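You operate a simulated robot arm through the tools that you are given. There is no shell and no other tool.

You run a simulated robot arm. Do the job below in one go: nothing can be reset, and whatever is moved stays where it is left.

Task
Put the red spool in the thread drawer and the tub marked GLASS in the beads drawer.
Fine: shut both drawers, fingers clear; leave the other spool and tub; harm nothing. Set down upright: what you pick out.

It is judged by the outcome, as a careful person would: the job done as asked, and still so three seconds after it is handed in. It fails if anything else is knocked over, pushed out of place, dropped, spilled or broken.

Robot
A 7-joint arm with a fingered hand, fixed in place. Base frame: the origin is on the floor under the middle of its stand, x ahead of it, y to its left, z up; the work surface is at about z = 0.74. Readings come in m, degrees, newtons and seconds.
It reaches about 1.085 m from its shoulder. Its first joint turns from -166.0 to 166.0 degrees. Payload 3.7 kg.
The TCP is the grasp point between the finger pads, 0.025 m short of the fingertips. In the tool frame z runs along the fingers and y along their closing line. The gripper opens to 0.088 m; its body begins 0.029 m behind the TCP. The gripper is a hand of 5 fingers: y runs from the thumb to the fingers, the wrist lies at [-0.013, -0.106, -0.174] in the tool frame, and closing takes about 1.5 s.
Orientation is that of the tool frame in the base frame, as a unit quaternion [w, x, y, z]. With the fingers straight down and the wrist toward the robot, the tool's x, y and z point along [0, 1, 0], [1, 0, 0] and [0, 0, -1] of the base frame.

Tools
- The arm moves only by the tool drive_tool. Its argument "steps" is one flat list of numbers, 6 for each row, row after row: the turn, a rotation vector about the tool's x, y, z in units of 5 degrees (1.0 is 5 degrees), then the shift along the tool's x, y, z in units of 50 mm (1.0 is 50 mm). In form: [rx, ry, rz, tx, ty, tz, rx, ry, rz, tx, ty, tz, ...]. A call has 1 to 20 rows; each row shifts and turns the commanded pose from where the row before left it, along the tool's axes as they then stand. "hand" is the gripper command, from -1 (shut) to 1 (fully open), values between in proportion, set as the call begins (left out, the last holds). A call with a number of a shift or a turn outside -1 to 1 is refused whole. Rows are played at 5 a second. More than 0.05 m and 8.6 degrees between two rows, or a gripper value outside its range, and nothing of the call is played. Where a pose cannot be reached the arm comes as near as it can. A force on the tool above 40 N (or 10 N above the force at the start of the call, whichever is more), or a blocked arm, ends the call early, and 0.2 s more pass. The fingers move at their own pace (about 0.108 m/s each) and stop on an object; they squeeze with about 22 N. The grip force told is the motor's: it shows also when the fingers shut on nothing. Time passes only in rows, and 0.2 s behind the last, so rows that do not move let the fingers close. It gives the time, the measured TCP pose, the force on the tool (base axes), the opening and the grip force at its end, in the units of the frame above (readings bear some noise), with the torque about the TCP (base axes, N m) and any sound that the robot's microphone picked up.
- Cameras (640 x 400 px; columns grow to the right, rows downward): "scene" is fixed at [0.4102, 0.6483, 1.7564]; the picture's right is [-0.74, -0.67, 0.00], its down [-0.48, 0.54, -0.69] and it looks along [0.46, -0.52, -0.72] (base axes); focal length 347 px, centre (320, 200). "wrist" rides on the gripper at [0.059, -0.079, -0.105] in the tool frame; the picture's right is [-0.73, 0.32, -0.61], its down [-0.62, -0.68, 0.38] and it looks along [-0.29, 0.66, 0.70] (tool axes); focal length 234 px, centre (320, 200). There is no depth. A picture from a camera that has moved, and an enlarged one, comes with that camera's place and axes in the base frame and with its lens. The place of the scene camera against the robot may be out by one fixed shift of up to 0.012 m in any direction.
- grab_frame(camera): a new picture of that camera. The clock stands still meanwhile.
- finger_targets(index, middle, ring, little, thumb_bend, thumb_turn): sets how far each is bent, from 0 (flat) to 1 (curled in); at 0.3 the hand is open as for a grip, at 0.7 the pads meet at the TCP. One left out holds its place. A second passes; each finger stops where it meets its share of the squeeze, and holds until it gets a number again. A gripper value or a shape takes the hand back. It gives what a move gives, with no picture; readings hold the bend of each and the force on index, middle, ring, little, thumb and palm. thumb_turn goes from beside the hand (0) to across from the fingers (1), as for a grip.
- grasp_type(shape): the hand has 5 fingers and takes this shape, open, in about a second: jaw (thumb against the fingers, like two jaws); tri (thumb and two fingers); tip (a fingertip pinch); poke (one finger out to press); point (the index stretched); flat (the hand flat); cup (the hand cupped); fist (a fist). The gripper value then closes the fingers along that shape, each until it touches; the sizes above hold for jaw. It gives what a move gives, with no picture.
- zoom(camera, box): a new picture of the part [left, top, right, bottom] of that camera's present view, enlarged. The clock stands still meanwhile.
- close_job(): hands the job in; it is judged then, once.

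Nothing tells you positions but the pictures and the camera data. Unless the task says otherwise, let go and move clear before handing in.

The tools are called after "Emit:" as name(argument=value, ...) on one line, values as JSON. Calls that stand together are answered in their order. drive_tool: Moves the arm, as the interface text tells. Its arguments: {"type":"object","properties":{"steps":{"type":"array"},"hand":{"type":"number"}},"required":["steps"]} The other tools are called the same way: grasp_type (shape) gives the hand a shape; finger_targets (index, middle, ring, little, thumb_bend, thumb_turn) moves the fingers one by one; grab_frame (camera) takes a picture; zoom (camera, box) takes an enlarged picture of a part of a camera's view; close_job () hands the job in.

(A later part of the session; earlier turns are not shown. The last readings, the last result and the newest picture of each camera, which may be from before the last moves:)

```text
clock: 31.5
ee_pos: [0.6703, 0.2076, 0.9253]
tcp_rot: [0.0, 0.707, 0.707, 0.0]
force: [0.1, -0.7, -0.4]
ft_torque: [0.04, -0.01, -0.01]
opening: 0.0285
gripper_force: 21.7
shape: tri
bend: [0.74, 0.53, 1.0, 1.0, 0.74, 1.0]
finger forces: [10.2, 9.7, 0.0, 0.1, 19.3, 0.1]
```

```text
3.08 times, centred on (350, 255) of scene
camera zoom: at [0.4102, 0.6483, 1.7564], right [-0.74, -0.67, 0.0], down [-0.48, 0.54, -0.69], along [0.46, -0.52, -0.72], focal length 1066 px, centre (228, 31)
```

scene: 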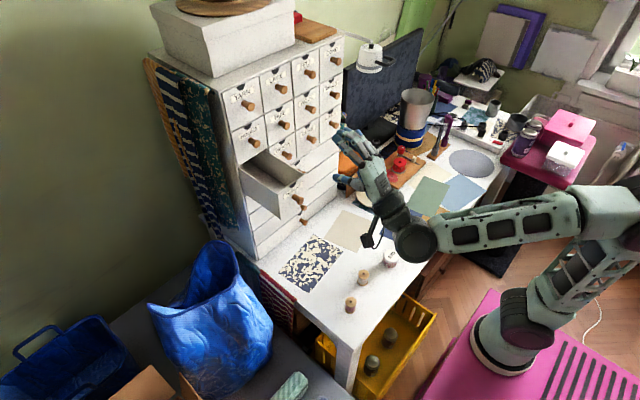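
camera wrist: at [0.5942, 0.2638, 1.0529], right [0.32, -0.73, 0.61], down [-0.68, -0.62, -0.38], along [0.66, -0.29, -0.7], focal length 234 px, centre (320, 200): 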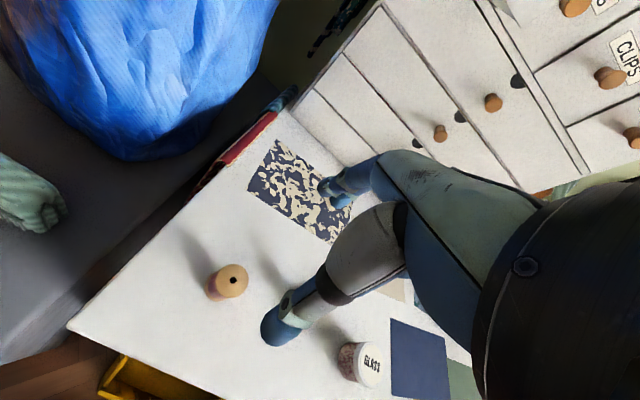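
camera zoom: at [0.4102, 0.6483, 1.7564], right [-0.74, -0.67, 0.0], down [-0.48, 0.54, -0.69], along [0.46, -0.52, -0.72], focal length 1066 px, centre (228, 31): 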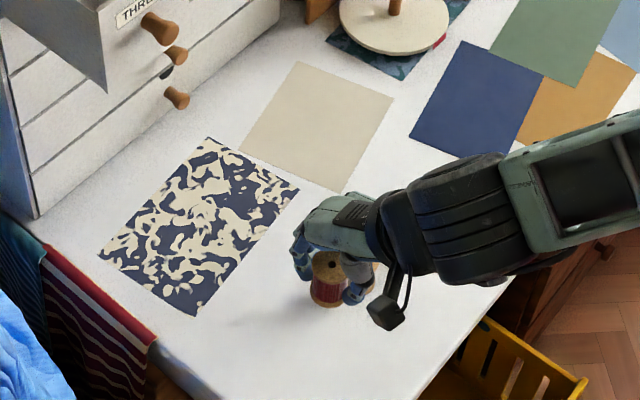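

Held firmly and upright. I'll rise to z = 1.30, then carry it forward to just above the open drawer.

Emit:
drive_tool(steps=[0, 0, 0, 0, 0, -0.6, 0, 0, 0, 0, 0, -0.8, 0, 0, 0, 0, 0, -0.9, 0, 0, 0, 0, 0, -0.9, 0, 0, 0, 0, 0, -0.9, 0, 0, 0, 0, 0, -0.9, 0, 0, 0, 0, 0, -0.9, 0, 0, 0, 0, 0, -0.9, 0, 0, 0, 0, 0, -0.7, 0, 0, 0, 0.1, 0.5, 0, 0, 0, 0, 0.1, 0.8, 0, 0, 0, 0, 0.1, 0.8, 0, 0, 0, 0, 0.1, 0.8, 0, 0, 0, 0, 0.1, 0.8, 0, 0, 0, 0, 0.1, 0.7, 0, 0, 0, 0, 0.1, 0.5, 0, 0, 0, 0, 0, 0, 0])

Emit:
grab_frame(camera="wrist")

Emit:
zoom(camera="scene", box=[220, 90, 380, 250])

```text
clock: 35.1
ee_pos: [0.9048, 0.2263, 1.2867]
tcp_rot: [0.0, 0.707, 0.707, 0.0]
force: [0.1, 1.0, -0.3]
ft_torque: [0.01, 0.01, 0.0]
opening: 0.0283
gripper_force: 22.2
shape: tri
bend: [0.74, 0.53, 1.0, 1.0, 0.74, 1.0]
finger forces: [10.4, 9.7, 0.0, 0.0, 19.2, 0.0]
out of reach, approached as far as the arm can: row 15, 16
```

```text
taken
camera wrist: at [0.8257, 0.2828, 1.3915], right [0.32, -0.73, 0.61], down [-0.68, -0.62, -0.38], along [0.66, -0.29, -0.7], focal length 234 px, centre (320, 200)
```

wrist: 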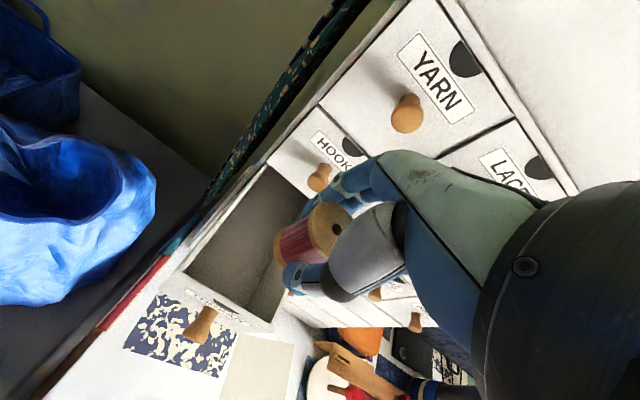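

```text
2.50 times, centred on (300, 170) of scene
camera zoom: at [0.4102, 0.6483, 1.7564], right [-0.74, -0.67, 0.0], down [-0.48, 0.54, -0.69], along [0.46, -0.52, -0.72], focal length 866 px, centre (370, 275)
```

zoom: 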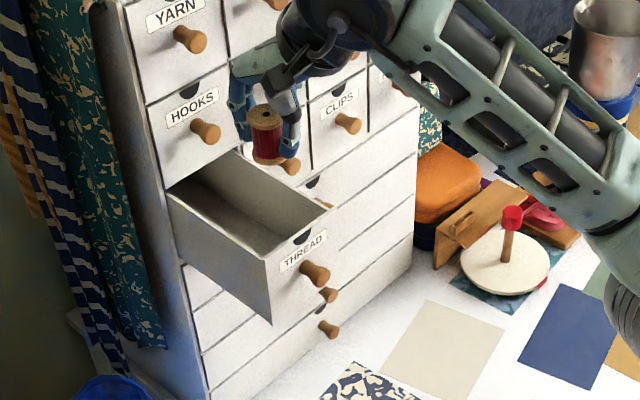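

The spool is carried above the drawer, though the arm hit its reach limit at that height (now about x 0.905, y 0.226, z 1.287). I'll lower a little, where reach is better, and see where it goes.

Emit:
drive_tool(steps=[0, 0, 0, 0, 0, 0.3, 0, 0, 0, 0, 0, 0.3, 0, 0, 0, 0, 0, 0, 0, 0, 0, 0, 0, 0])

```text
clock: 36.1
ee_pos: [0.9039, 0.227, 1.2578]
tcp_rot: [0.0, 0.707, 0.707, 0.0]
force: [0.7, 0.3, -0.2]
ft_torque: [-0.03, 0.0, -0.01]
opening: 0.028
gripper_force: 21.9
shape: tri
bend: [0.74, 0.53, 1.0, 1.0, 0.74, 1.0]
finger forces: [10.2, 9.6, 0.0, 0.0, 19.1, 0.0]
```

Commands now run from the reached pose. I'll shift forward and left over the drawer's middle.

Emit:
drive_tool(steps=[0, 0, 0, 0.1, 0.2, 0, 0, 0, 0, 0.1, 0.2, 0, 0, 0, 0, 0.08, 0.15, 0, 0, 0, 0, 0, 0, 0])

Emit:
zoom(camera="wrist", box=[130, 120, 430, 360])

Emit:
zoom(camera="scene", box=[250, 120, 350, 220])

```text
clock: 37.1
ee_pos: [0.9303, 0.2384, 1.2562]
tcp_rot: [0.0, 0.707, 0.707, 0.0]
force: [-0.9, 0.2, -0.9]
ft_torque: [0.01, -0.01, 0.01]
opening: 0.0282
gripper_force: 22.0
shape: tri
bend: [0.74, 0.53, 1.0, 1.0, 0.74, 1.0]
finger forces: [10.2, 9.5, 0.0, 0.1, 19.1, 0.1]
```

```text
1.67 times, centred on (280, 240) of wrist
camera zoom: at [0.8523, 0.2955, 1.3617], right [0.32, -0.73, 0.61], down [-0.68, -0.62, -0.38], along [0.66, -0.29, -0.7], focal length 390 px, centre (387, 133)
```

zoom: 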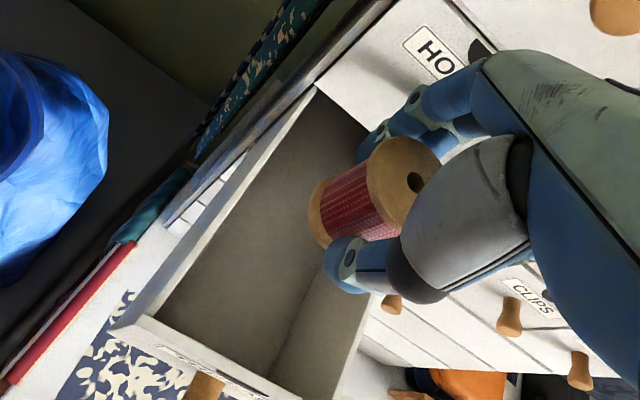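

```text
4.00 times, centred on (300, 170) of scene
camera zoom: at [0.4102, 0.6483, 1.7564], right [-0.74, -0.67, 0.0], down [-0.48, 0.54, -0.69], along [0.46, -0.52, -0.72], focal length 1386 px, centre (400, 320)
```

zoom: 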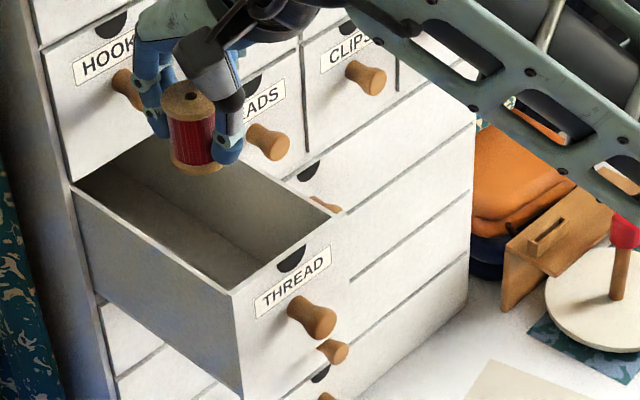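

Drawer geometry from this view: interior x from 0.873, y 0.182 to 0.274, floor z about 1.083, rim about 1.172. I'll centre the hand a touch more and lower part way, then check clearances.

Emit:
drive_tool(steps=[0, 0, 0, 0.07, 0.08, 0, 0, 0, 0, 0.07, 0.08, 0.2, 0, 0, 0, 0, 0, 0.3, 0, 0, 0, 0, 0, 0.3, 0, 0, 0, 0, 0, 0.3, 0, 0, 0, 0, 0, 0.23, 0, 0, 0, 0, 0, 0])

Emit:
zoom(camera="wrist", box=[130, 120, 430, 360])

Emit:
zoom(camera="scene", box=[250, 110, 350, 210])

```text
clock: 38.7
ee_pos: [0.9352, 0.2458, 1.1884]
tcp_rot: [0.0, 0.707, 0.707, 0.001]
force: [0.0, 0.5, -1.0]
ft_torque: [-0.01, 0.02, 0.04]
opening: 0.028
gripper_force: 21.8
shape: tri
bend: [0.74, 0.53, 1.0, 1.0, 0.74, 1.0]
finger forces: [10.2, 9.6, 0.1, 0.0, 19.1, 0.1]
out of reach, approached as far as the arm can: row 1
```

```text
1.67 times, centred on (280, 240) of wrist
camera zoom: at [0.856, 0.3024, 1.292], right [0.32, -0.73, 0.61], down [-0.68, -0.62, -0.38], along [0.66, -0.29, -0.7], focal length 390 px, centre (387, 133)
```

zoom: 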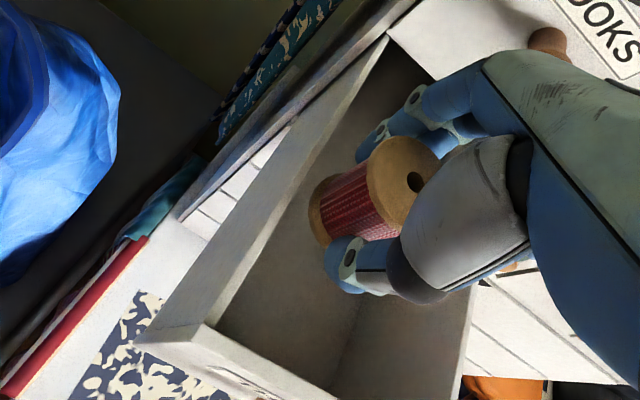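

```text
4.00 times, centred on (300, 160) of scene
camera zoom: at [0.4102, 0.6483, 1.7564], right [-0.74, -0.67, 0.0], down [-0.48, 0.54, -0.69], along [0.46, -0.52, -0.72], focal length 1386 px, centre (400, 360)
```

zoom: 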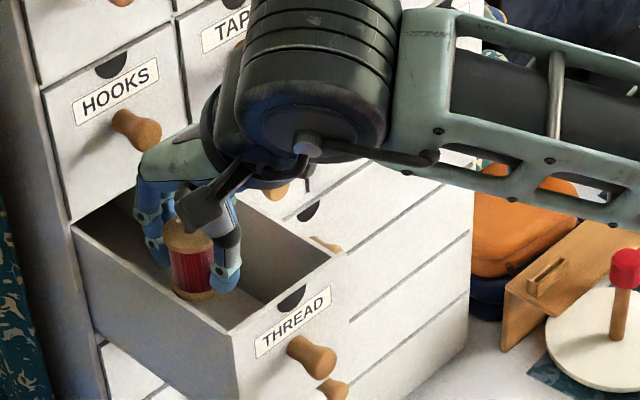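

Clearances look fine; the spool is entering the drawer. I'll lower further to just above the floor, then creep to contact.

Emit:
drive_tool(steps=[0, 0, 0, 0.02, -0.05, 0.25, 0, 0, 0, 0, -0.03, 0.25, 0, 0, 0, 0, 0, 0.25, 0, 0, 0, 0, 0, 0.25, 0, 0, 0, 0, 0, 0.2, 0, 0, 0, 0, 0, 0])

Emit:
zoom(camera="wrist", box=[130, 120, 430, 360])

Emit:
zoom(camera="scene", box=[250, 120, 350, 220])

```text
clock: 40.1
ee_pos: [0.9305, 0.2452, 1.1274]
tcp_rot: [0.001, 0.707, 0.707, 0.0]
force: [-0.1, 0.2, -0.4]
ft_torque: [0.01, 0.01, -0.01]
opening: 0.0279
gripper_force: 22.0
shape: tri
bend: [0.74, 0.53, 1.0, 1.0, 0.74, 1.0]
finger forces: [10.3, 9.7, 0.0, 0.0, 18.9, 0.1]
```

```text
1.67 times, centred on (280, 240) of wrist
camera zoom: at [0.8525, 0.3019, 1.2317], right [0.32, -0.73, 0.61], down [-0.68, -0.62, -0.38], along [0.66, -0.29, -0.7], focal length 390 px, centre (387, 133)
```

zoom: 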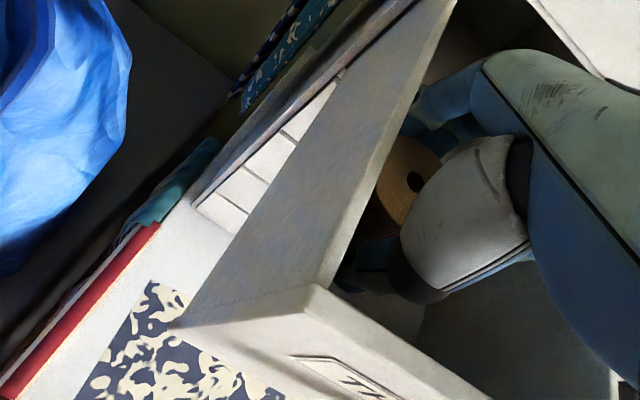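

```text
4.00 times, centred on (300, 170) of scene
camera zoom: at [0.4102, 0.6483, 1.7564], right [-0.74, -0.67, 0.0], down [-0.48, 0.54, -0.69], along [0.46, -0.52, -0.72], focal length 1386 px, centre (400, 320)
```

zoom: 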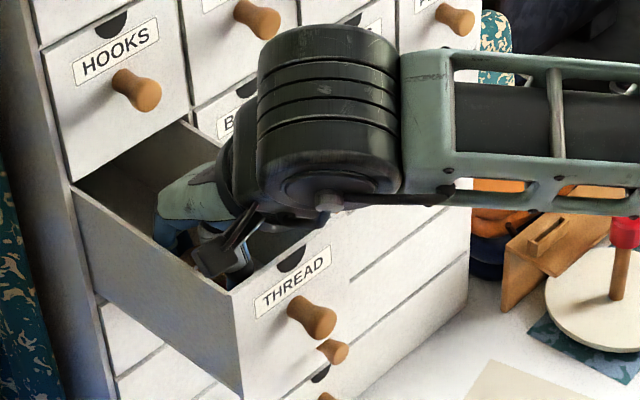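

The hand is inside the drawer with no contact yet. Now I creep down in 2-3 mm steps, reading the force.

Emit:
drive_tool(steps=[0, 0, 0, 0, 0, 0.05, 0, 0, 0, 0, 0, 0])

Emit:
drive_tool(steps=[0, 0, 0, 0, 0, 0.04, 0, 0, 0, 0, 0, 0])

```text
clock: 40.7
ee_pos: [0.9307, 0.246, 1.1244]
tcp_rot: [-0.001, 0.708, 0.707, 0.0]
force: [0.4, 0.4, -0.3]
ft_torque: [-0.07, -0.02, 0.0]
opening: 0.0281
gripper_force: 22.1
shape: tri
bend: [0.74, 0.53, 1.0, 1.0, 0.74, 1.0]
finger forces: [10.2, 9.5, 0.0, 0.0, 19.0, 0.1]
```

```text
clock: 41.3
ee_pos: [0.9301, 0.2463, 1.1236]
tcp_rot: [0.0, 0.707, 0.707, -0.001]
force: [0.5, 1.0, 0.0]
ft_torque: [-0.01, 0.02, 0.0]
opening: 0.0284
gripper_force: 21.8
shape: tri
bend: [0.74, 0.53, 1.0, 1.0, 0.74, 1.0]
finger forces: [10.2, 9.6, 0.0, 0.0, 19.1, 0.1]
```

Emit:
drive_tool(steps=[0, 0, 0, 0, 0, 0.04, 0, 0, 0, 0, 0, 0])

Emit:
drive_tool(steps=[0, 0, 0, 0, 0, 0.03, 0, 0, 0, 0, 0, 0])

```text
clock: 41.9
ee_pos: [0.9296, 0.2449, 1.1208]
tcp_rot: [0.0, 0.707, 0.707, 0.001]
force: [-0.3, -0.2, -0.6]
ft_torque: [-0.02, 0.0, -0.02]
opening: 0.0281
gripper_force: 21.8
shape: tri
bend: [0.74, 0.53, 1.0, 1.0, 0.74, 1.0]
finger forces: [10.2, 9.5, 0.0, 0.1, 18.9, 0.1]
```

```text
clock: 42.5
ee_pos: [0.9299, 0.2467, 1.119]
tcp_rot: [0.0, 0.707, 0.708, 0.0]
force: [0.0, -0.5, -0.6]
ft_torque: [0.01, 0.0, -0.01]
opening: 0.0284
gripper_force: 22.4
shape: tri
bend: [0.74, 0.53, 1.0, 1.0, 0.74, 1.0]
finger forces: [10.2, 9.6, 0.0, 0.0, 19.0, 0.0]
```

No contact yet at z about 1.119; I keep creeping down in 1.5-2 mm steps.

Emit:
drive_tool(steps=[0, 0, 0, 0, 0, 0.03, 0, 0, 0, 0, 0, 0])

Emit:
drive_tool(steps=[0, 0, 0, 0, 0, 0.03, 0, 0, 0, 0, 0, 0])

```text
clock: 43.1
ee_pos: [0.9303, 0.2468, 1.1176]
tcp_rot: [0.0, 0.707, 0.707, 0.0]
force: [0.6, -0.3, -1.1]
ft_torque: [-0.01, 0.0, -0.01]
opening: 0.0277
gripper_force: 21.9
shape: tri
bend: [0.74, 0.53, 1.0, 1.0, 0.74, 1.0]
finger forces: [10.2, 9.6, 0.0, 0.0, 19.0, 0.1]
```

```text
clock: 43.7
ee_pos: [0.93, 0.2451, 1.1166]
tcp_rot: [-0.001, 0.708, 0.707, 0.0]
force: [0.2, 0.4, -1.3]
ft_torque: [-0.01, -0.02, 0.01]
opening: 0.0281
gripper_force: 21.7
shape: tri
bend: [0.74, 0.53, 1.0, 1.0, 0.74, 1.0]
finger forces: [10.2, 9.6, 0.0, 0.0, 19.1, 0.0]
```

Emit:
drive_tool(steps=[0, 0, 0, 0, 0, 0.03, 0, 0, 0, 0, 0, 0])

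Emit:
drive_tool(steps=[0, 0, 0, 0, 0, 0.03, 0, 0, 0, 0, 0, 0])

Emit:
zoom(camera="wrist", box=[230, 120, 430, 320])

```text
clock: 44.3
ee_pos: [0.9312, 0.2451, 1.1153]
tcp_rot: [0.0, 0.708, 0.707, 0.0]
force: [0.5, -0.6, 0.0]
ft_torque: [0.01, 0.0, -0.03]
opening: 0.0285
gripper_force: 21.9
shape: tri
bend: [0.74, 0.53, 1.0, 1.0, 0.74, 1.0]
finger forces: [10.2, 9.6, 0.1, 0.0, 19.0, 0.0]
```

```text
clock: 44.9
ee_pos: [0.9295, 0.2446, 1.1129]
tcp_rot: [0.0, 0.708, 0.707, 0.0]
force: [-0.8, 0.3, 2.1]
ft_torque: [-0.01, -0.04, 0.0]
opening: 0.0281
gripper_force: 22.2
shape: tri
bend: [0.74, 0.53, 1.0, 1.0, 0.74, 1.0]
finger forces: [10.3, 9.8, 0.0, 0.0, 19.2, 0.1]
```

```text
2.00 times, centred on (330, 220) of wrist
camera zoom: at [0.8518, 0.3025, 1.2187], right [0.32, -0.73, 0.61], down [-0.68, -0.62, -0.38], along [0.66, -0.29, -0.7], focal length 468 px, centre (300, 160)
```

zoom: 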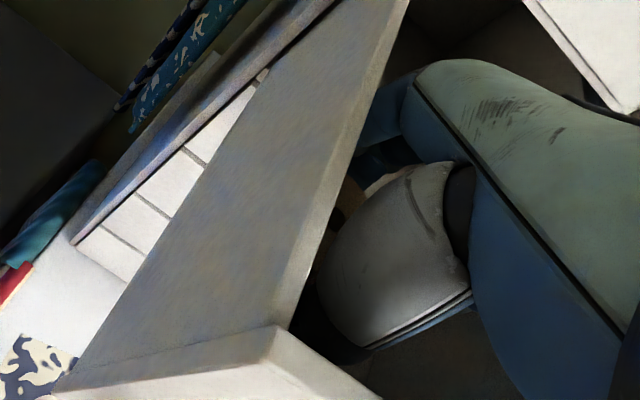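

A small upward force (about 2 N) suggests the spool just touched the drawer floor. One more 1 mm step to confirm.

Emit:
drive_tool(steps=[0, 0, 0, 0, 0, 0.02, 0, 0, 0, 0, 0, 0])

```text
clock: 45.5
ee_pos: [0.9304, 0.2452, 1.1136]
tcp_rot: [0.0, 0.707, 0.707, 0.0]
force: [-0.4, -0.4, 6.5]
ft_torque: [0.03, -0.07, -0.01]
opening: 0.0285
gripper_force: 22.1
shape: tri
bend: [0.74, 0.53, 1.0, 1.0, 0.74, 1.0]
finger forces: [10.6, 10.6, 0.0, 0.0, 20.1, 0.0]
```

The spool is standing on the drawer floor. I'll open the fingers just enough to free it (about 52 mm).

Emit:
drive_tool(steps=[0, 0, 0, 0, 0, 0, 0, 0, 0, 0, 0, 0, 0, 0, 0, 0, 0, 0, 0, 0, 0, 0, 0, 0], hand=0.2)

Emit:
zoom(camera="wrist", box=[230, 120, 430, 320])

```text
clock: 46.5
ee_pos: [0.9302, 0.2465, 1.1124]
tcp_rot: [0.0, 0.708, 0.706, -0.001]
force: [0.0, 0.4, 0.1]
ft_torque: [0.01, 0.01, 0.04]
opening: 0.0526
gripper_force: 0.0
shape: tri
bend: [0.74, 0.41, 0.99, 0.99, 0.65, 1.0]
finger forces: [0.0, 0.0, 0.1, 0.0, 0.0, 0.0]
```

```text
2.00 times, centred on (330, 220) of wrist
camera zoom: at [0.8518, 0.3029, 1.2175], right [0.32, -0.73, 0.61], down [-0.68, -0.62, -0.38], along [0.66, -0.29, -0.7], focal length 468 px, centre (300, 160)
```

zoom: 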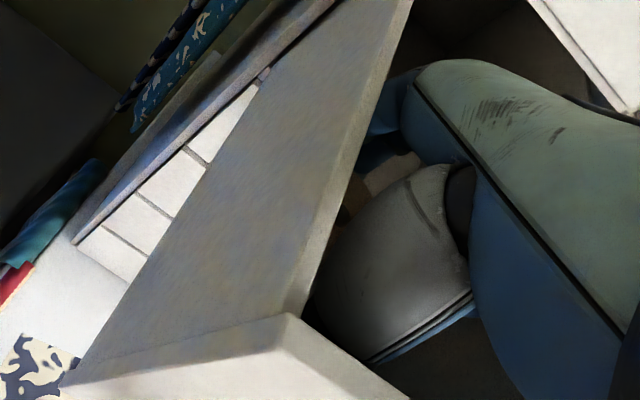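

The middle finger and thumb have let go, but the index still reads bent; I'll wait a moment and read again before moving.

Emit:
drive_tool(steps=[0, 0, 0, 0, 0, 0, 0, 0, 0, 0, 0, 0, 0, 0, 0, 0, 0, 0])

Emit:
grab_frame(camera="wrist")

Emit:
zoom(camera="scene", box=[250, 120, 350, 220])

```text
clock: 47.3
ee_pos: [0.9305, 0.2462, 1.1126]
tcp_rot: [0.0, 0.707, 0.707, 0.0]
force: [0.6, 0.7, -0.5]
ft_torque: [-0.01, 0.0, -0.04]
opening: 0.0523
gripper_force: 0.0
shape: tri
bend: [0.74, 0.41, 0.99, 0.99, 0.65, 1.0]
finger forces: [0.0, 0.0, 0.0, 0.1, 0.0, 0.0]
```

```text
taken
camera wrist: at [0.8517, 0.3029, 1.2176], right [0.32, -0.73, 0.61], down [-0.68, -0.62, -0.38], along [0.66, -0.29, -0.7], focal length 234 px, centre (320, 200)
```

wrist: 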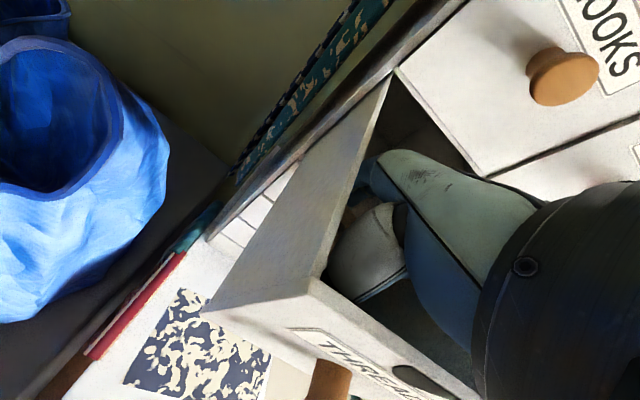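

```text
4.00 times, centred on (300, 170) of scene
camera zoom: at [0.4102, 0.6483, 1.7564], right [-0.74, -0.67, 0.0], down [-0.48, 0.54, -0.69], along [0.46, -0.52, -0.72], focal length 1386 px, centre (400, 320)
```

zoom: 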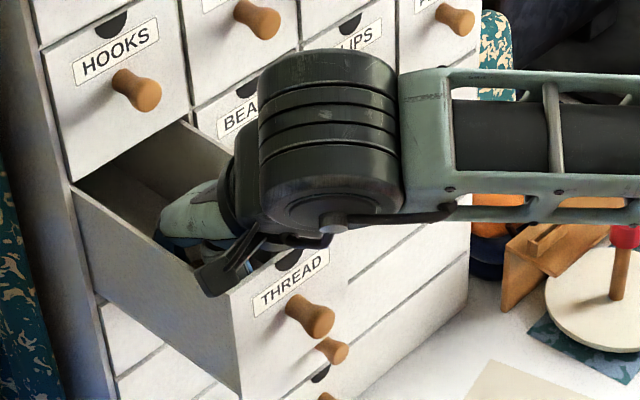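

The index finger stayed curled while the others opened. I'll open it individually, keeping the thumb's opening modest because of the drawer front.

Emit:
finger_targets(index=0.42, middle=0.41, thumb_bend=0.52)

Emit:
zoom(camera="wrist", box=[230, 120, 430, 320])

```text
clock: 48.3
ee_pos: [0.9299, 0.2463, 1.1129]
tcp_rot: [0.001, 0.707, 0.707, 0.0]
force: [0.2, -0.5, 0.8]
ft_torque: [-0.01, 0.02, 0.02]
opening: 0.0481
gripper_force: 0.5
shape: fingers
bend: [0.42, 0.41, 0.99, 0.99, 0.52, 1.0]
finger forces: [0.0, 0.0, 0.2, 0.0, 0.1, 0.1]
```

```text
2.00 times, centred on (330, 220) of wrist
camera zoom: at [0.8517, 0.3029, 1.2175], right [0.32, -0.73, 0.61], down [-0.68, -0.62, -0.38], along [0.66, -0.29, -0.7], focal length 468 px, centre (300, 160)
```

zoom: 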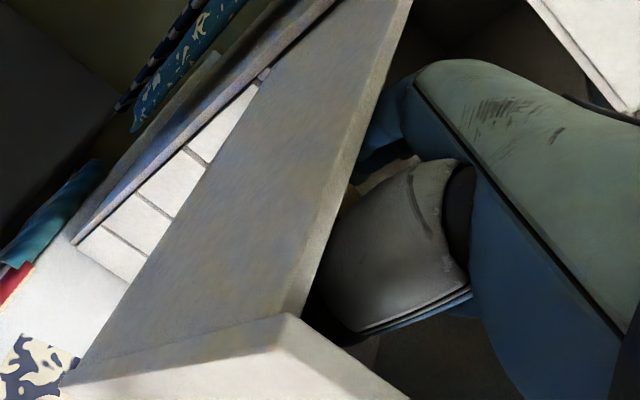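

I'll open the thumb slightly more for even clearance, then lift straight up in small steps.

Emit:
finger_targets(thumb_bend=0.44, index=0.42, middle=0.41)

Emit:
drive_tool(steps=[0, 0, 0, 0, 0, -0.1, 0, 0, 0, 0, 0, -0.2, 0, 0, 0, 0, 0, -0.2, 0, 0, 0, 0, 0, 0])

Emit:
zoom(camera="wrist", box=[230, 120, 430, 320])

Emit:
zoom(camera="scene", box=[250, 120, 350, 220])

```text
clock: 49.3
ee_pos: [0.9284, 0.2473, 1.1128]
tcp_rot: [0.0, 0.707, 0.707, 0.0]
force: [0.3, 0.2, 0.0]
ft_torque: [0.0, 0.0, 0.01]
opening: 0.0562
gripper_force: 0.0
shape: fingers
bend: [0.42, 0.41, 0.99, 0.99, 0.44, 1.0]
finger forces: [0.1, 0.0, 0.3, 0.0, 0.1, 0.1]
```

```text
clock: 50.3
ee_pos: [0.9301, 0.2454, 1.1367]
tcp_rot: [0.0, 0.707, 0.707, 0.0]
force: [-0.2, -0.3, 0.2]
ft_torque: [-0.01, -0.03, 0.01]
opening: 0.0564
gripper_force: 0.1
shape: fingers
bend: [0.42, 0.41, 0.99, 0.99, 0.44, 1.0]
finger forces: [0.0, 0.0, 0.1, 0.0, 0.0, 0.1]
```

```text
2.00 times, centred on (330, 220) of wrist
camera zoom: at [0.852, 0.3023, 1.242], right [0.32, -0.73, 0.61], down [-0.68, -0.62, -0.38], along [0.66, -0.29, -0.7], focal length 468 px, centre (300, 160)
```

zoom: 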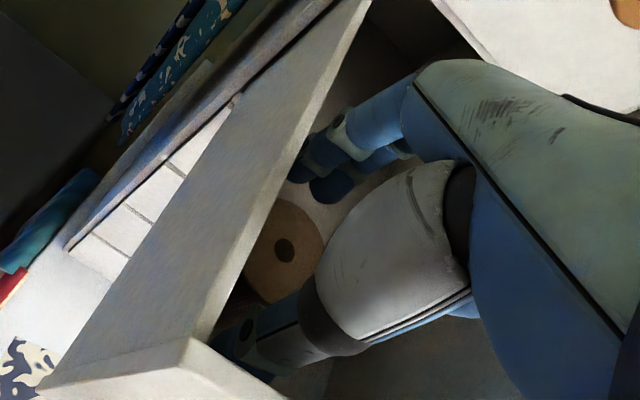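

```text
4.00 times, centred on (300, 170) of scene
camera zoom: at [0.4102, 0.6483, 1.7564], right [-0.74, -0.67, 0.0], down [-0.48, 0.54, -0.69], along [0.46, -0.52, -0.72], focal length 1386 px, centre (400, 320)
```

zoom: 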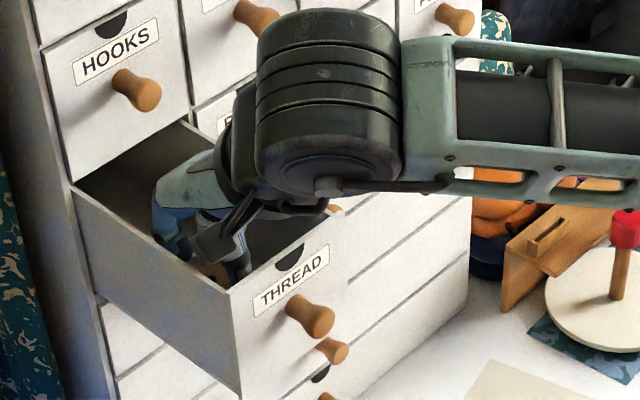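

The spool stands upright in the drawer, freed. I'll rise out, easing slightly back from the HOOKS knob, then retreat toward the robot.

Emit:
drive_tool(steps=[0, 0, 0, 0, 0, -0.2, 0, 0, 0, 0, 0, -0.25, 0, 0, 0, 0, -0.08, -0.3, 0, 0, 0, 0, 0, -0.3, 0, 0, 0, 0, 0, -0.35, 0, 0, 0, 0, 0, -0.4, 0, 0, 0, 0, 0, -0.4, 0, 0, 0, 0, 0, 0])

Emit:
zoom(camera="wrist", box=[130, 120, 430, 360])

```text
clock: 52.1
ee_pos: [0.9249, 0.248, 1.2485]
tcp_rot: [-0.001, 0.707, 0.707, 0.0]
force: [-0.9, 0.1, -1.0]
ft_torque: [0.01, 0.03, -0.01]
opening: 0.0566
gripper_force: 0.0
shape: fingers
bend: [0.42, 0.41, 0.99, 0.99, 0.44, 1.0]
finger forces: [0.0, 0.0, 0.0, 0.1, 0.1, 0.1]
```

```text
1.67 times, centred on (280, 240) of wrist
camera zoom: at [0.847, 0.3039, 1.3532], right [0.32, -0.73, 0.61], down [-0.68, -0.62, -0.38], along [0.66, -0.29, -0.7], focal length 390 px, centre (387, 133)
```

zoom: 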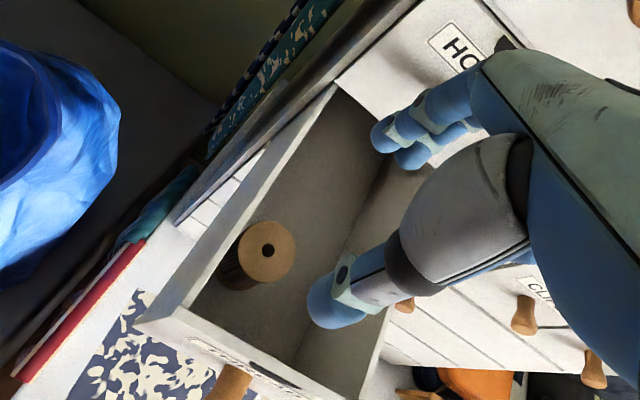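

The red spool is upright in the THREAD drawer at about (0.928, 0.246). Now I retreat and turn the hand forward again to push this drawer shut by its knob.

Emit:
drive_tool(steps=[0, 0, 0, 0, -0.7, 0, 0, 0, 0, -0.07, -0.7, -0.3, 0, 0, 0, -0.07, -0.7, -0.32, 0, 0, 0, -0.07, -0.7, -0.32, 0, 0, 0, -0.08, -0.7, -0.33, 0, 0, 0, -0.08, -0.7, -0.33, 0, 0, 0, 0, 0, 0], hand=1)

Emit:
drive_tool(steps=[-1, 0, 0, 0, 0, 0, -1, 0, 0, 0, 0, 0, -1, 0, 0, 0, 0, 0, -1, 0, 0, 0, 0, 0, -1, 0, 0, 0, 0, 0, -1, 0, 0, 0, 0, 0, -1, 0, 0, 0, 0, 0, -1, 0, 0, 0, 0, 0, -1, 0, 0, 0, 0, 0, -1, 0, 0, 0, 0, 0, -1, 0, 0, 0, 0, 0, -1, 0, 0, 0, 0, 0, -1, 0, 0, 0, 0, 0, -1, 0, 0, 0, 0, 0, -1, 0, 0, 0, 0, 0, -1, 0, 0, 0, 0, 0, -1, 0, 0, 0, 0, 0, -1, 0, 0, 0, 0, 0])

Emit:
grasp_type(shape="jaw")

Emit:
grab_frame(camera="scene")

```text
clock: 53.7
ee_pos: [0.7153, 0.2268, 1.3295]
tcp_rot: [0.0, 0.707, 0.707, 0.0]
force: [-0.8, 0.1, 0.0]
ft_torque: [-0.01, 0.02, 0.01]
opening: 0.0875
gripper_force: 0.0
shape: tri
bend: [0.3, 0.3, 0.99, 0.99, 0.3, 0.98]
finger forces: [0.0, 0.1, 0.0, 0.0, 0.0, 0.1]
```

```text
clock: 57.5
ee_pos: [0.7166, 0.2279, 1.3273]
tcp_rot: [0.501, 0.5, 0.499, 0.5]
force: [-0.1, -0.7, 0.1]
ft_torque: [0.0, -0.01, 0.01]
opening: 0.0877
gripper_force: 0.1
shape: tri
bend: [0.3, 0.3, 0.99, 0.99, 0.3, 0.98]
finger forces: [0.1, 0.0, 0.0, 0.1, 0.0, 0.1]
```

```text
clock: 58.4
ee_pos: [0.7159, 0.2277, 1.3268]
tcp_rot: [0.5, 0.5, 0.5, 0.5]
force: [0.8, 0.2, 0.3]
ft_torque: [-0.02, 0.0, -0.03]
opening: 0.0878
gripper_force: 0.0
shape: jaw
bend: [0.3, 0.3, 0.3, 0.3, 0.3, 0.98]
finger forces: [0.1, 0.0, 0.0, 0.0, 0.1, 0.1]
```

```text
taken
```

scene: 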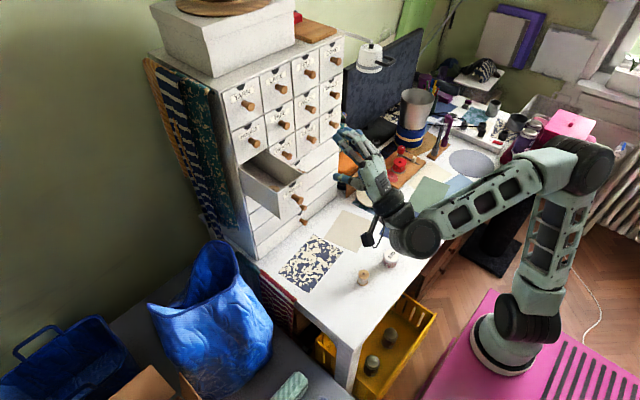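

Drawer unchanged. I'll go down to knob height and approach the THREAD knob (now at about x 0.84).

Emit:
drive_tool(steps=[0, 0, 0, 0, -0.8, 0, 0, 0, 0, 0, -0.85, 0, 0, 0, 0, 0, -0.85, 0, 0, 0, 0, 0, -0.8, 0, 0, 0, 0, 0, -0.78, 0.2, 0, 0, 0, 0, 0, 0.5, 0, 0, 0, 0, 0, 0.5, 0, 0, 0, 0, 0, 0.3, 0, 0, 0, 0, 0, 0])

Emit:
zoom(camera="wrist", box=[200, 100, 480, 380])

Emit:
zoom(camera="scene", box=[240, 140, 360, 260])

```text
clock: 60.4
ee_pos: [0.7926, 0.2267, 1.1243]
tcp_rot: [0.5, 0.5, 0.5, 0.5]
force: [-0.3, -0.1, 1.2]
ft_torque: [0.01, 0.0, 0.02]
opening: 0.0877
gripper_force: 0.1
shape: jaw
bend: [0.3, 0.3, 0.3, 0.3, 0.3, 0.98]
finger forces: [0.0, 0.1, 0.0, 0.0, 0.0, 0.0]
```

```text
1.43 times, centred on (340, 240) of wrist
camera zoom: at [0.6877, 0.2834, 1.0453], right [-0.61, -0.73, 0.32], down [0.38, -0.62, -0.68], along [0.7, -0.29, 0.66], focal length 334 px, centre (291, 143)
```

zoom: 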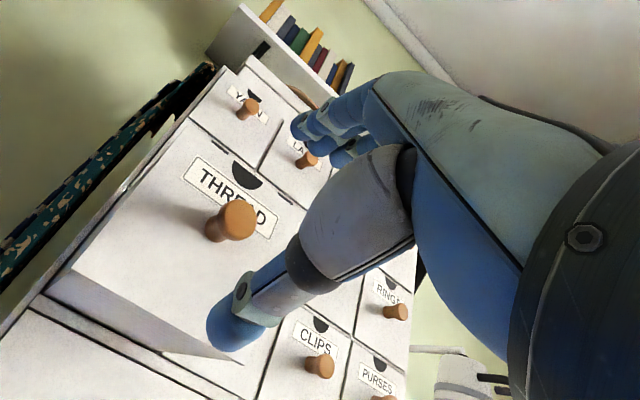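

```text
3.33 times, centred on (300, 200) of scene
camera zoom: at [0.4102, 0.6483, 1.7564], right [-0.74, -0.67, 0.0], down [-0.48, 0.54, -0.69], along [0.46, -0.52, -0.72], focal length 1155 px, centre (387, 200)
```

zoom: 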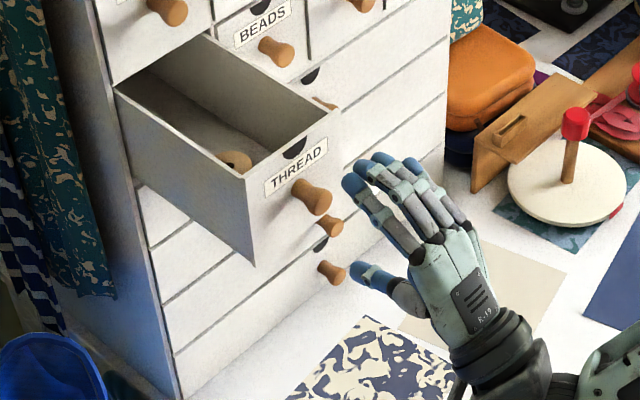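

The knob is ahead and the spool is visible inside. I'll take the knob again exactly as before.

Emit:
drive_tool(steps=[0, 0, 0, 0.055, -0.03, 0.3, 0, 0, 0, 0, 0, 0.25, 0, 0, 0, 0, 0, 0.2, 0, 0, 0, 0, 0, 0.14, 0, 0, 0, 0, 0, 0])

Emit:
drive_tool(steps=[0, 0, 0, 0, 0, 0, 0, 0, 0, 0, 0, 0, 0, 0, 0, 0, 0, 0, 0, 0, 0, 0, 0, 0, 0, 0, 0, 0, 0, 0, 0, 0, 0, 0, 0, 0, 0, 0, 0, 0, 0, 0, 0, 0, 0, 0, 0, 0], hand=-1)

Emit:
zoom(camera="scene", box=[240, 140, 360, 260])

```text
clock: 61.6
ee_pos: [0.8364, 0.2302, 1.1217]
tcp_rot: [0.5, 0.5, 0.5, 0.5]
force: [0.0, -0.2, -0.4]
ft_torque: [0.03, -0.01, 0.01]
opening: 0.0879
gripper_force: 0.2
shape: jaw
bend: [0.3, 0.3, 0.3, 0.3, 0.3, 0.98]
finger forces: [0.0, 0.0, 0.1, 0.1, 0.0, 0.0]
```

```text
clock: 63.4
ee_pos: [0.836, 0.2302, 1.121]
tcp_rot: [0.501, 0.5, 0.499, 0.5]
force: [0.4, 0.8, -4.8]
ft_torque: [-0.03, 0.08, -0.01]
opening: 0.0117
gripper_force: 21.9
shape: jaw
bend: [0.73, 0.59, 0.66, 0.64, 0.73, 1.0]
finger forces: [9.6, 5.5, 0.1, 0.0, 20.6, 0.1]
```

```text
3.33 times, centred on (300, 200) of scene
camera zoom: at [0.4102, 0.6483, 1.7564], right [-0.74, -0.67, 0.0], down [-0.48, 0.54, -0.69], along [0.46, -0.52, -0.72], focal length 1155 px, centre (387, 200)
```

zoom: 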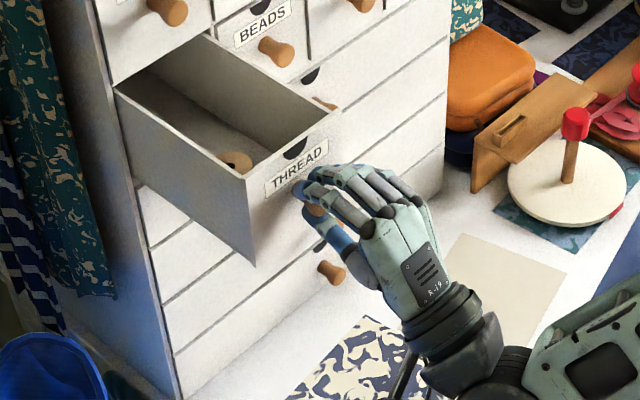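

Knob held. Pushing the drawer in gently, most of the way.

Emit:
drive_tool(steps=[0, 0, 0, 0, 0, 0.05, 0, 0, 0, 0, 0, 0.1, 0, 0, 0, 0, 0, 0.14, 0, 0, 0, 0, 0, 0.16, 0, 0, 0, 0, 0, 0.16, 0, 0, 0, 0, 0, 0.16, 0, 0, 0, 0, 0, 0.16, 0, 0, 0, 0, 0, 0.16, 0, 0, 0, 0, 0, 0.16, 0, 0, 0, 0, 0, 0.16, 0, 0, 0, 0, 0, 0.16, 0, 0, 0, 0, 0, 0.16, 0, 0, 0, 0, 0, 0.16, 0, 0, 0, 0, 0, 0.16, 0, 0, 0, 0, 0, 0.16, 0, 0, 0, 0, 0, 0.14, 0, 0, 0, 0, 0, 0.1, 0, 0, 0, 0, 0, 0.06, 0, 0, 0, 0, 0, 0])

Emit:
zoom(camera="scene", box=[230, 130, 350, 250])

```text
clock: 67.4
ee_pos: [0.9616, 0.231, 1.1206]
tcp_rot: [0.5, 0.5, 0.5, 0.5]
force: [-1.4, -2.8, 0.0]
ft_torque: [0.03, -0.03, -0.08]
opening: 0.0114
gripper_force: 22.1
shape: jaw
bend: [0.73, 0.59, 0.66, 0.64, 0.73, 1.0]
finger forces: [10.7, 8.2, 0.0, 0.0, 18.8, 0.0]
```

```text
3.33 times, centred on (290, 190) of scene
camera zoom: at [0.4102, 0.6483, 1.7564], right [-0.74, -0.67, 0.0], down [-0.48, 0.54, -0.69], along [0.46, -0.52, -0.72], focal length 1155 px, centre (420, 233)
```

zoom: 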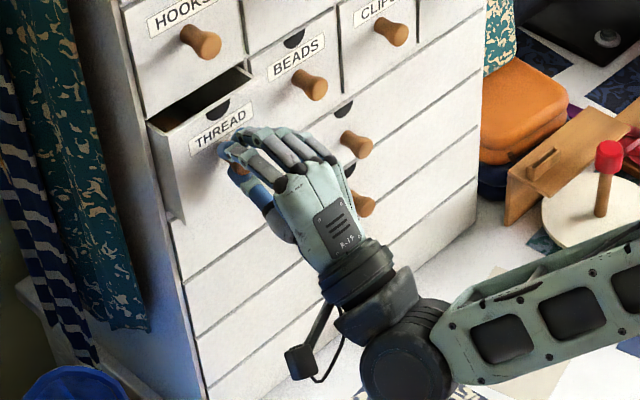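

Most of the way shut; about 25 mm remain. I'll push on in small steps and read the force for the stop.

Emit:
drive_tool(steps=[0, 0, 0, 0, 0, 0.06, 0, 0, 0, 0, 0, 0.08, 0, 0, 0, 0, 0, 0.08, 0, 0, 0, 0, 0, 0.08, 0, 0, 0, 0, 0, 0.06, 0, 0, 0, 0, 0, 0])

Emit:
drive_tool(steps=[0, 0, 0, 0, 0, 0.05, 0, 0, 0, 0, 0, 0.05, 0, 0, 0, 0, 0, 0])

Emit:
zoom(camera="scene", box=[230, 130, 350, 250])

```text
clock: 68.8
ee_pos: [0.9803, 0.2306, 1.1203]
tcp_rot: [0.501, 0.501, 0.499, 0.499]
force: [0.0, -2.4, -5.7]
ft_torque: [0.07, 0.09, -0.06]
opening: 0.0117
gripper_force: 22.2
shape: jaw
bend: [0.73, 0.59, 0.66, 0.64, 0.73, 1.0]
finger forces: [9.1, 7.2, 0.1, 0.0, 21.2, 0.0]
```

```text
clock: 69.6
ee_pos: [0.9845, 0.2309, 1.1212]
tcp_rot: [0.5, 0.5, 0.5, 0.5]
force: [-2.7, -4.1, -3.8]
ft_torque: [0.03, 0.0, -0.1]
opening: 0.0121
gripper_force: 22.5
shape: jaw
bend: [0.73, 0.59, 0.66, 0.64, 0.73, 1.0]
finger forces: [9.5, 7.8, 0.0, 0.1, 20.5, 0.1]
```

```text
3.33 times, centred on (290, 190) of scene
camera zoom: at [0.4102, 0.6483, 1.7564], right [-0.74, -0.67, 0.0], down [-0.48, 0.54, -0.69], along [0.46, -0.52, -0.72], focal length 1155 px, centre (420, 233)
```

zoom: 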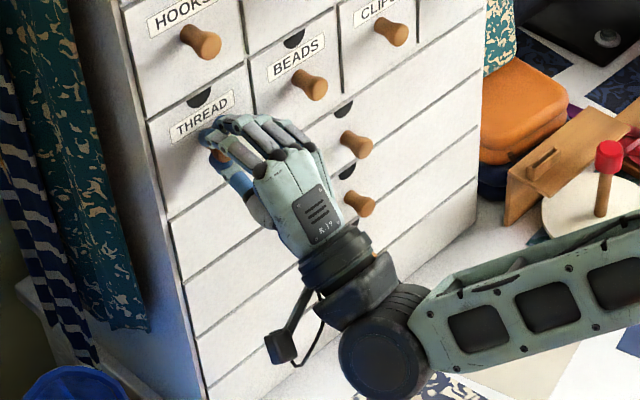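

It looks flush. A few more millimetres to be sure it's at its stop.

Emit:
drive_tool(steps=[0, 0, 0, 0, 0, 0.04, 0, 0, 0, 0, 0, 0])

Emit:
drive_tool(steps=[0, 0, 0, 0, 0, 0.04, 0, 0, 0, 0, 0, 0])

```text
clock: 70.2
ee_pos: [0.9864, 0.2304, 1.1214]
tcp_rot: [0.5, 0.5, 0.5, 0.5]
force: [-14.1, -4.5, -6.5]
ft_torque: [0.06, 0.06, -0.08]
opening: 0.012
gripper_force: 21.6
shape: jaw
bend: [0.74, 0.59, 0.66, 0.64, 0.73, 1.0]
finger forces: [9.2, 8.0, 0.1, 0.0, 23.1, 0.0]
```

```text
clock: 70.8
ee_pos: [0.9876, 0.2313, 1.1223]
tcp_rot: [0.5, 0.5, 0.5, 0.5]
force: [-23.3, -3.7, -9.9]
ft_torque: [0.04, 0.16, -0.12]
opening: 0.013
gripper_force: 21.9
shape: jaw
bend: [0.74, 0.59, 0.66, 0.64, 0.73, 1.0]
finger forces: [9.2, 8.4, 0.0, 0.0, 24.9, 0.0]
```

The drawer is firmly at its stop (23 N). I'll relieve the preload, let go, back off, and look.

Emit:
drive_tool(steps=[0, 0, 0, 0, 0, -0.03, 0, 0, 0, 0, 0, 0])

Emit:
drive_tool(steps=[0, 0, 0, 0, 0, 0, 0, 0, 0, 0, 0, 0, 0, 0, 0, 0, 0, 0, 0, 0, 0, 0, 0, 0, 0, 0, 0, 0, 0, 0, 0, 0, 0, 0, 0, 0], hand=1)

Emit:
drive_tool(steps=[0, 0, 0, 0, 0, -0.3, 0, 0, 0, 0, 0, -0.6, 0, 0, 0, 0, 0, -0.6, 0, 0, 0, 0, 0, -0.3, 0, 0, 0, 0, 0, 0])

Emit:
zoom(camera="scene", box=[230, 120, 350, 240])

Emit:
zoom(camera="wrist", box=[200, 100, 480, 380])

```text
clock: 71.4
ee_pos: [0.9869, 0.2309, 1.122]
tcp_rot: [0.5, 0.5, 0.5, 0.5]
force: [-16.0, -2.1, -8.1]
ft_torque: [0.01, 0.07, -0.03]
opening: 0.0131
gripper_force: 22.3
shape: jaw
bend: [0.74, 0.59, 0.66, 0.64, 0.73, 1.0]
finger forces: [10.3, 7.5, 0.0, 0.1, 23.6, 0.0]
```

```text
clock: 72.8
ee_pos: [0.9864, 0.2313, 1.1212]
tcp_rot: [0.5, 0.5, 0.5, 0.5]
force: [0.2, -0.7, 0.7]
ft_torque: [-0.03, -0.01, 0.03]
opening: 0.0876
gripper_force: 0.0
shape: jaw
bend: [0.3, 0.3, 0.3, 0.3, 0.3, 0.98]
finger forces: [0.0, 0.0, 0.1, 0.1, 0.0, 0.0]
```

```text
clock: 74.0
ee_pos: [0.8965, 0.2318, 1.1221]
tcp_rot: [0.5, 0.501, 0.5, 0.5]
force: [0.0, 1.5, 0.2]
ft_torque: [-0.01, -0.02, -0.03]
opening: 0.0875
gripper_force: 0.1
shape: jaw
bend: [0.3, 0.3, 0.3, 0.3, 0.3, 0.98]
finger forces: [0.0, 0.0, 0.0, 0.1, 0.0, 0.1]
```

```text
3.33 times, centred on (290, 180) of scene
camera zoom: at [0.4102, 0.6483, 1.7564], right [-0.74, -0.67, 0.0], down [-0.48, 0.54, -0.69], along [0.46, -0.52, -0.72], focal length 1155 px, centre (420, 267)
```

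zoom: 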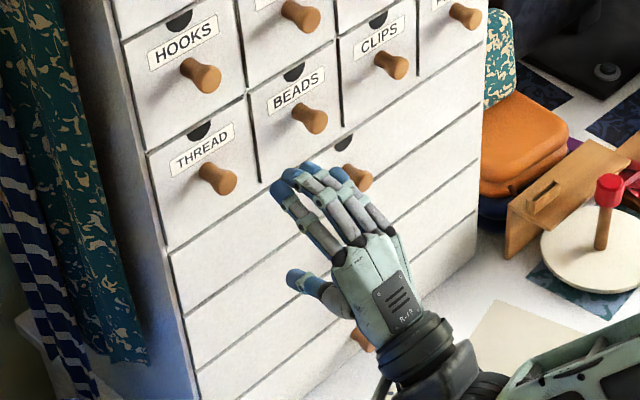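

```text
1.43 times, centred on (340, 240) of wrist
camera zoom: at [0.7926, 0.2883, 1.0425], right [-0.61, -0.73, 0.32], down [0.38, -0.62, -0.68], along [0.7, -0.29, 0.66], focal length 334 px, centre (291, 143)
```

zoom: 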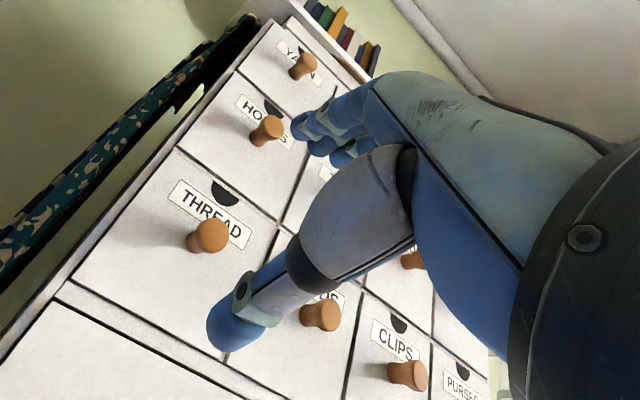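

THREAD drawer is shut flush and the hand is clear. Next I slide over in front of the BEADS knob (about y 0.12).

Emit:
drive_tool(steps=[0, 0, 0, -0.5, 0.02, 0, 0, 0, 0, -0.6, 0.02, 0, 0, 0, 0, -0.6, 0.02, 0, 0, 0, 0, -0.5, 0.01, 0, 0, 0, 0, 0, 0, 0.3, 0, 0, 0, 0, 0, 0.3, 0, 0, 0, 0, 0, 0.3, 0, 0, 0, 0, 0, 0])

Emit:
zoom(camera="wrist", box=[200, 100, 480, 380])

Emit:
zoom(camera="scene", box=[240, 110, 360, 230])

```text
clock: 75.8
ee_pos: [0.943, 0.1201, 1.125]
tcp_rot: [0.501, 0.501, 0.499, 0.499]
force: [0.1, 0.1, -0.6]
ft_torque: [0.0, -0.01, -0.01]
opening: 0.0876
gripper_force: 0.1
shape: jaw
bend: [0.3, 0.3, 0.3, 0.3, 0.3, 0.98]
finger forces: [0.0, 0.0, 0.0, 0.0, 0.0, 0.1]
```

```text
1.43 times, centred on (340, 240) of wrist
camera zoom: at [0.8384, 0.1759, 1.0471], right [-0.61, -0.73, 0.32], down [0.38, -0.62, -0.68], along [0.7, -0.29, 0.66], focal length 334 px, centre (291, 143)
```

zoom: 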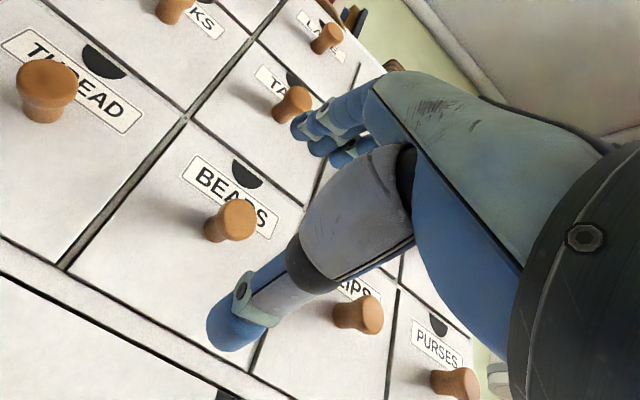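

```text
3.33 times, centred on (300, 170) of scene
camera zoom: at [0.4102, 0.6483, 1.7564], right [-0.74, -0.67, 0.0], down [-0.48, 0.54, -0.69], along [0.46, -0.52, -0.72], focal length 1155 px, centre (387, 300)
```

zoom: 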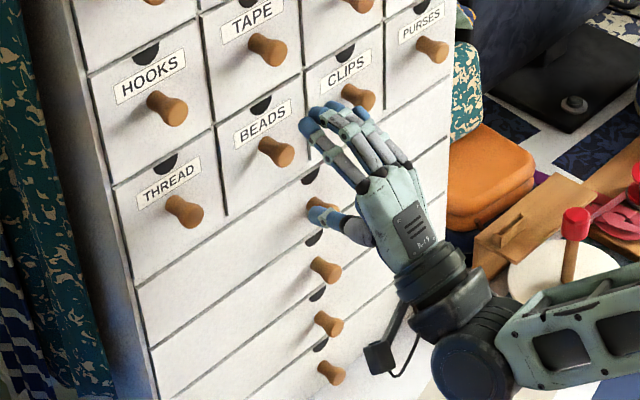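

BEADS knob head is at (0.990, 0.122, 1.124). I'll move in and close on it as I did for THREAD.

Emit:
drive_tool(steps=[0, 0, 0, 0.086, -0.05, 0.2, 0, 0, 0, 0, 0, 0.25, 0, 0, 0, 0, 0, 0.25, 0, 0, 0, 0, 0, 0.23, 0, 0, 0, 0, 0, 0])

Emit:
zoom(camera="wrist", box=[200, 100, 480, 380])

```text
clock: 77.0
ee_pos: [0.9885, 0.1234, 1.1235]
tcp_rot: [0.5, 0.5, 0.5, 0.5]
force: [0.3, -0.2, 0.2]
ft_torque: [-0.02, -0.01, 0.01]
opening: 0.0875
gripper_force: 0.0
shape: jaw
bend: [0.3, 0.3, 0.3, 0.3, 0.3, 0.98]
finger forces: [0.0, 0.0, 0.0, 0.0, 0.0, 0.0]
```

```text
1.43 times, centred on (340, 240) of wrist
camera zoom: at [0.8841, 0.1801, 1.0442], right [-0.61, -0.73, 0.32], down [0.38, -0.62, -0.68], along [0.7, -0.29, 0.66], focal length 334 px, centre (291, 143)
```

zoom: 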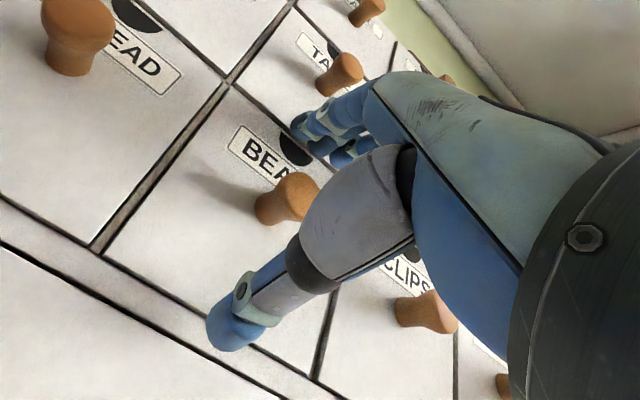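

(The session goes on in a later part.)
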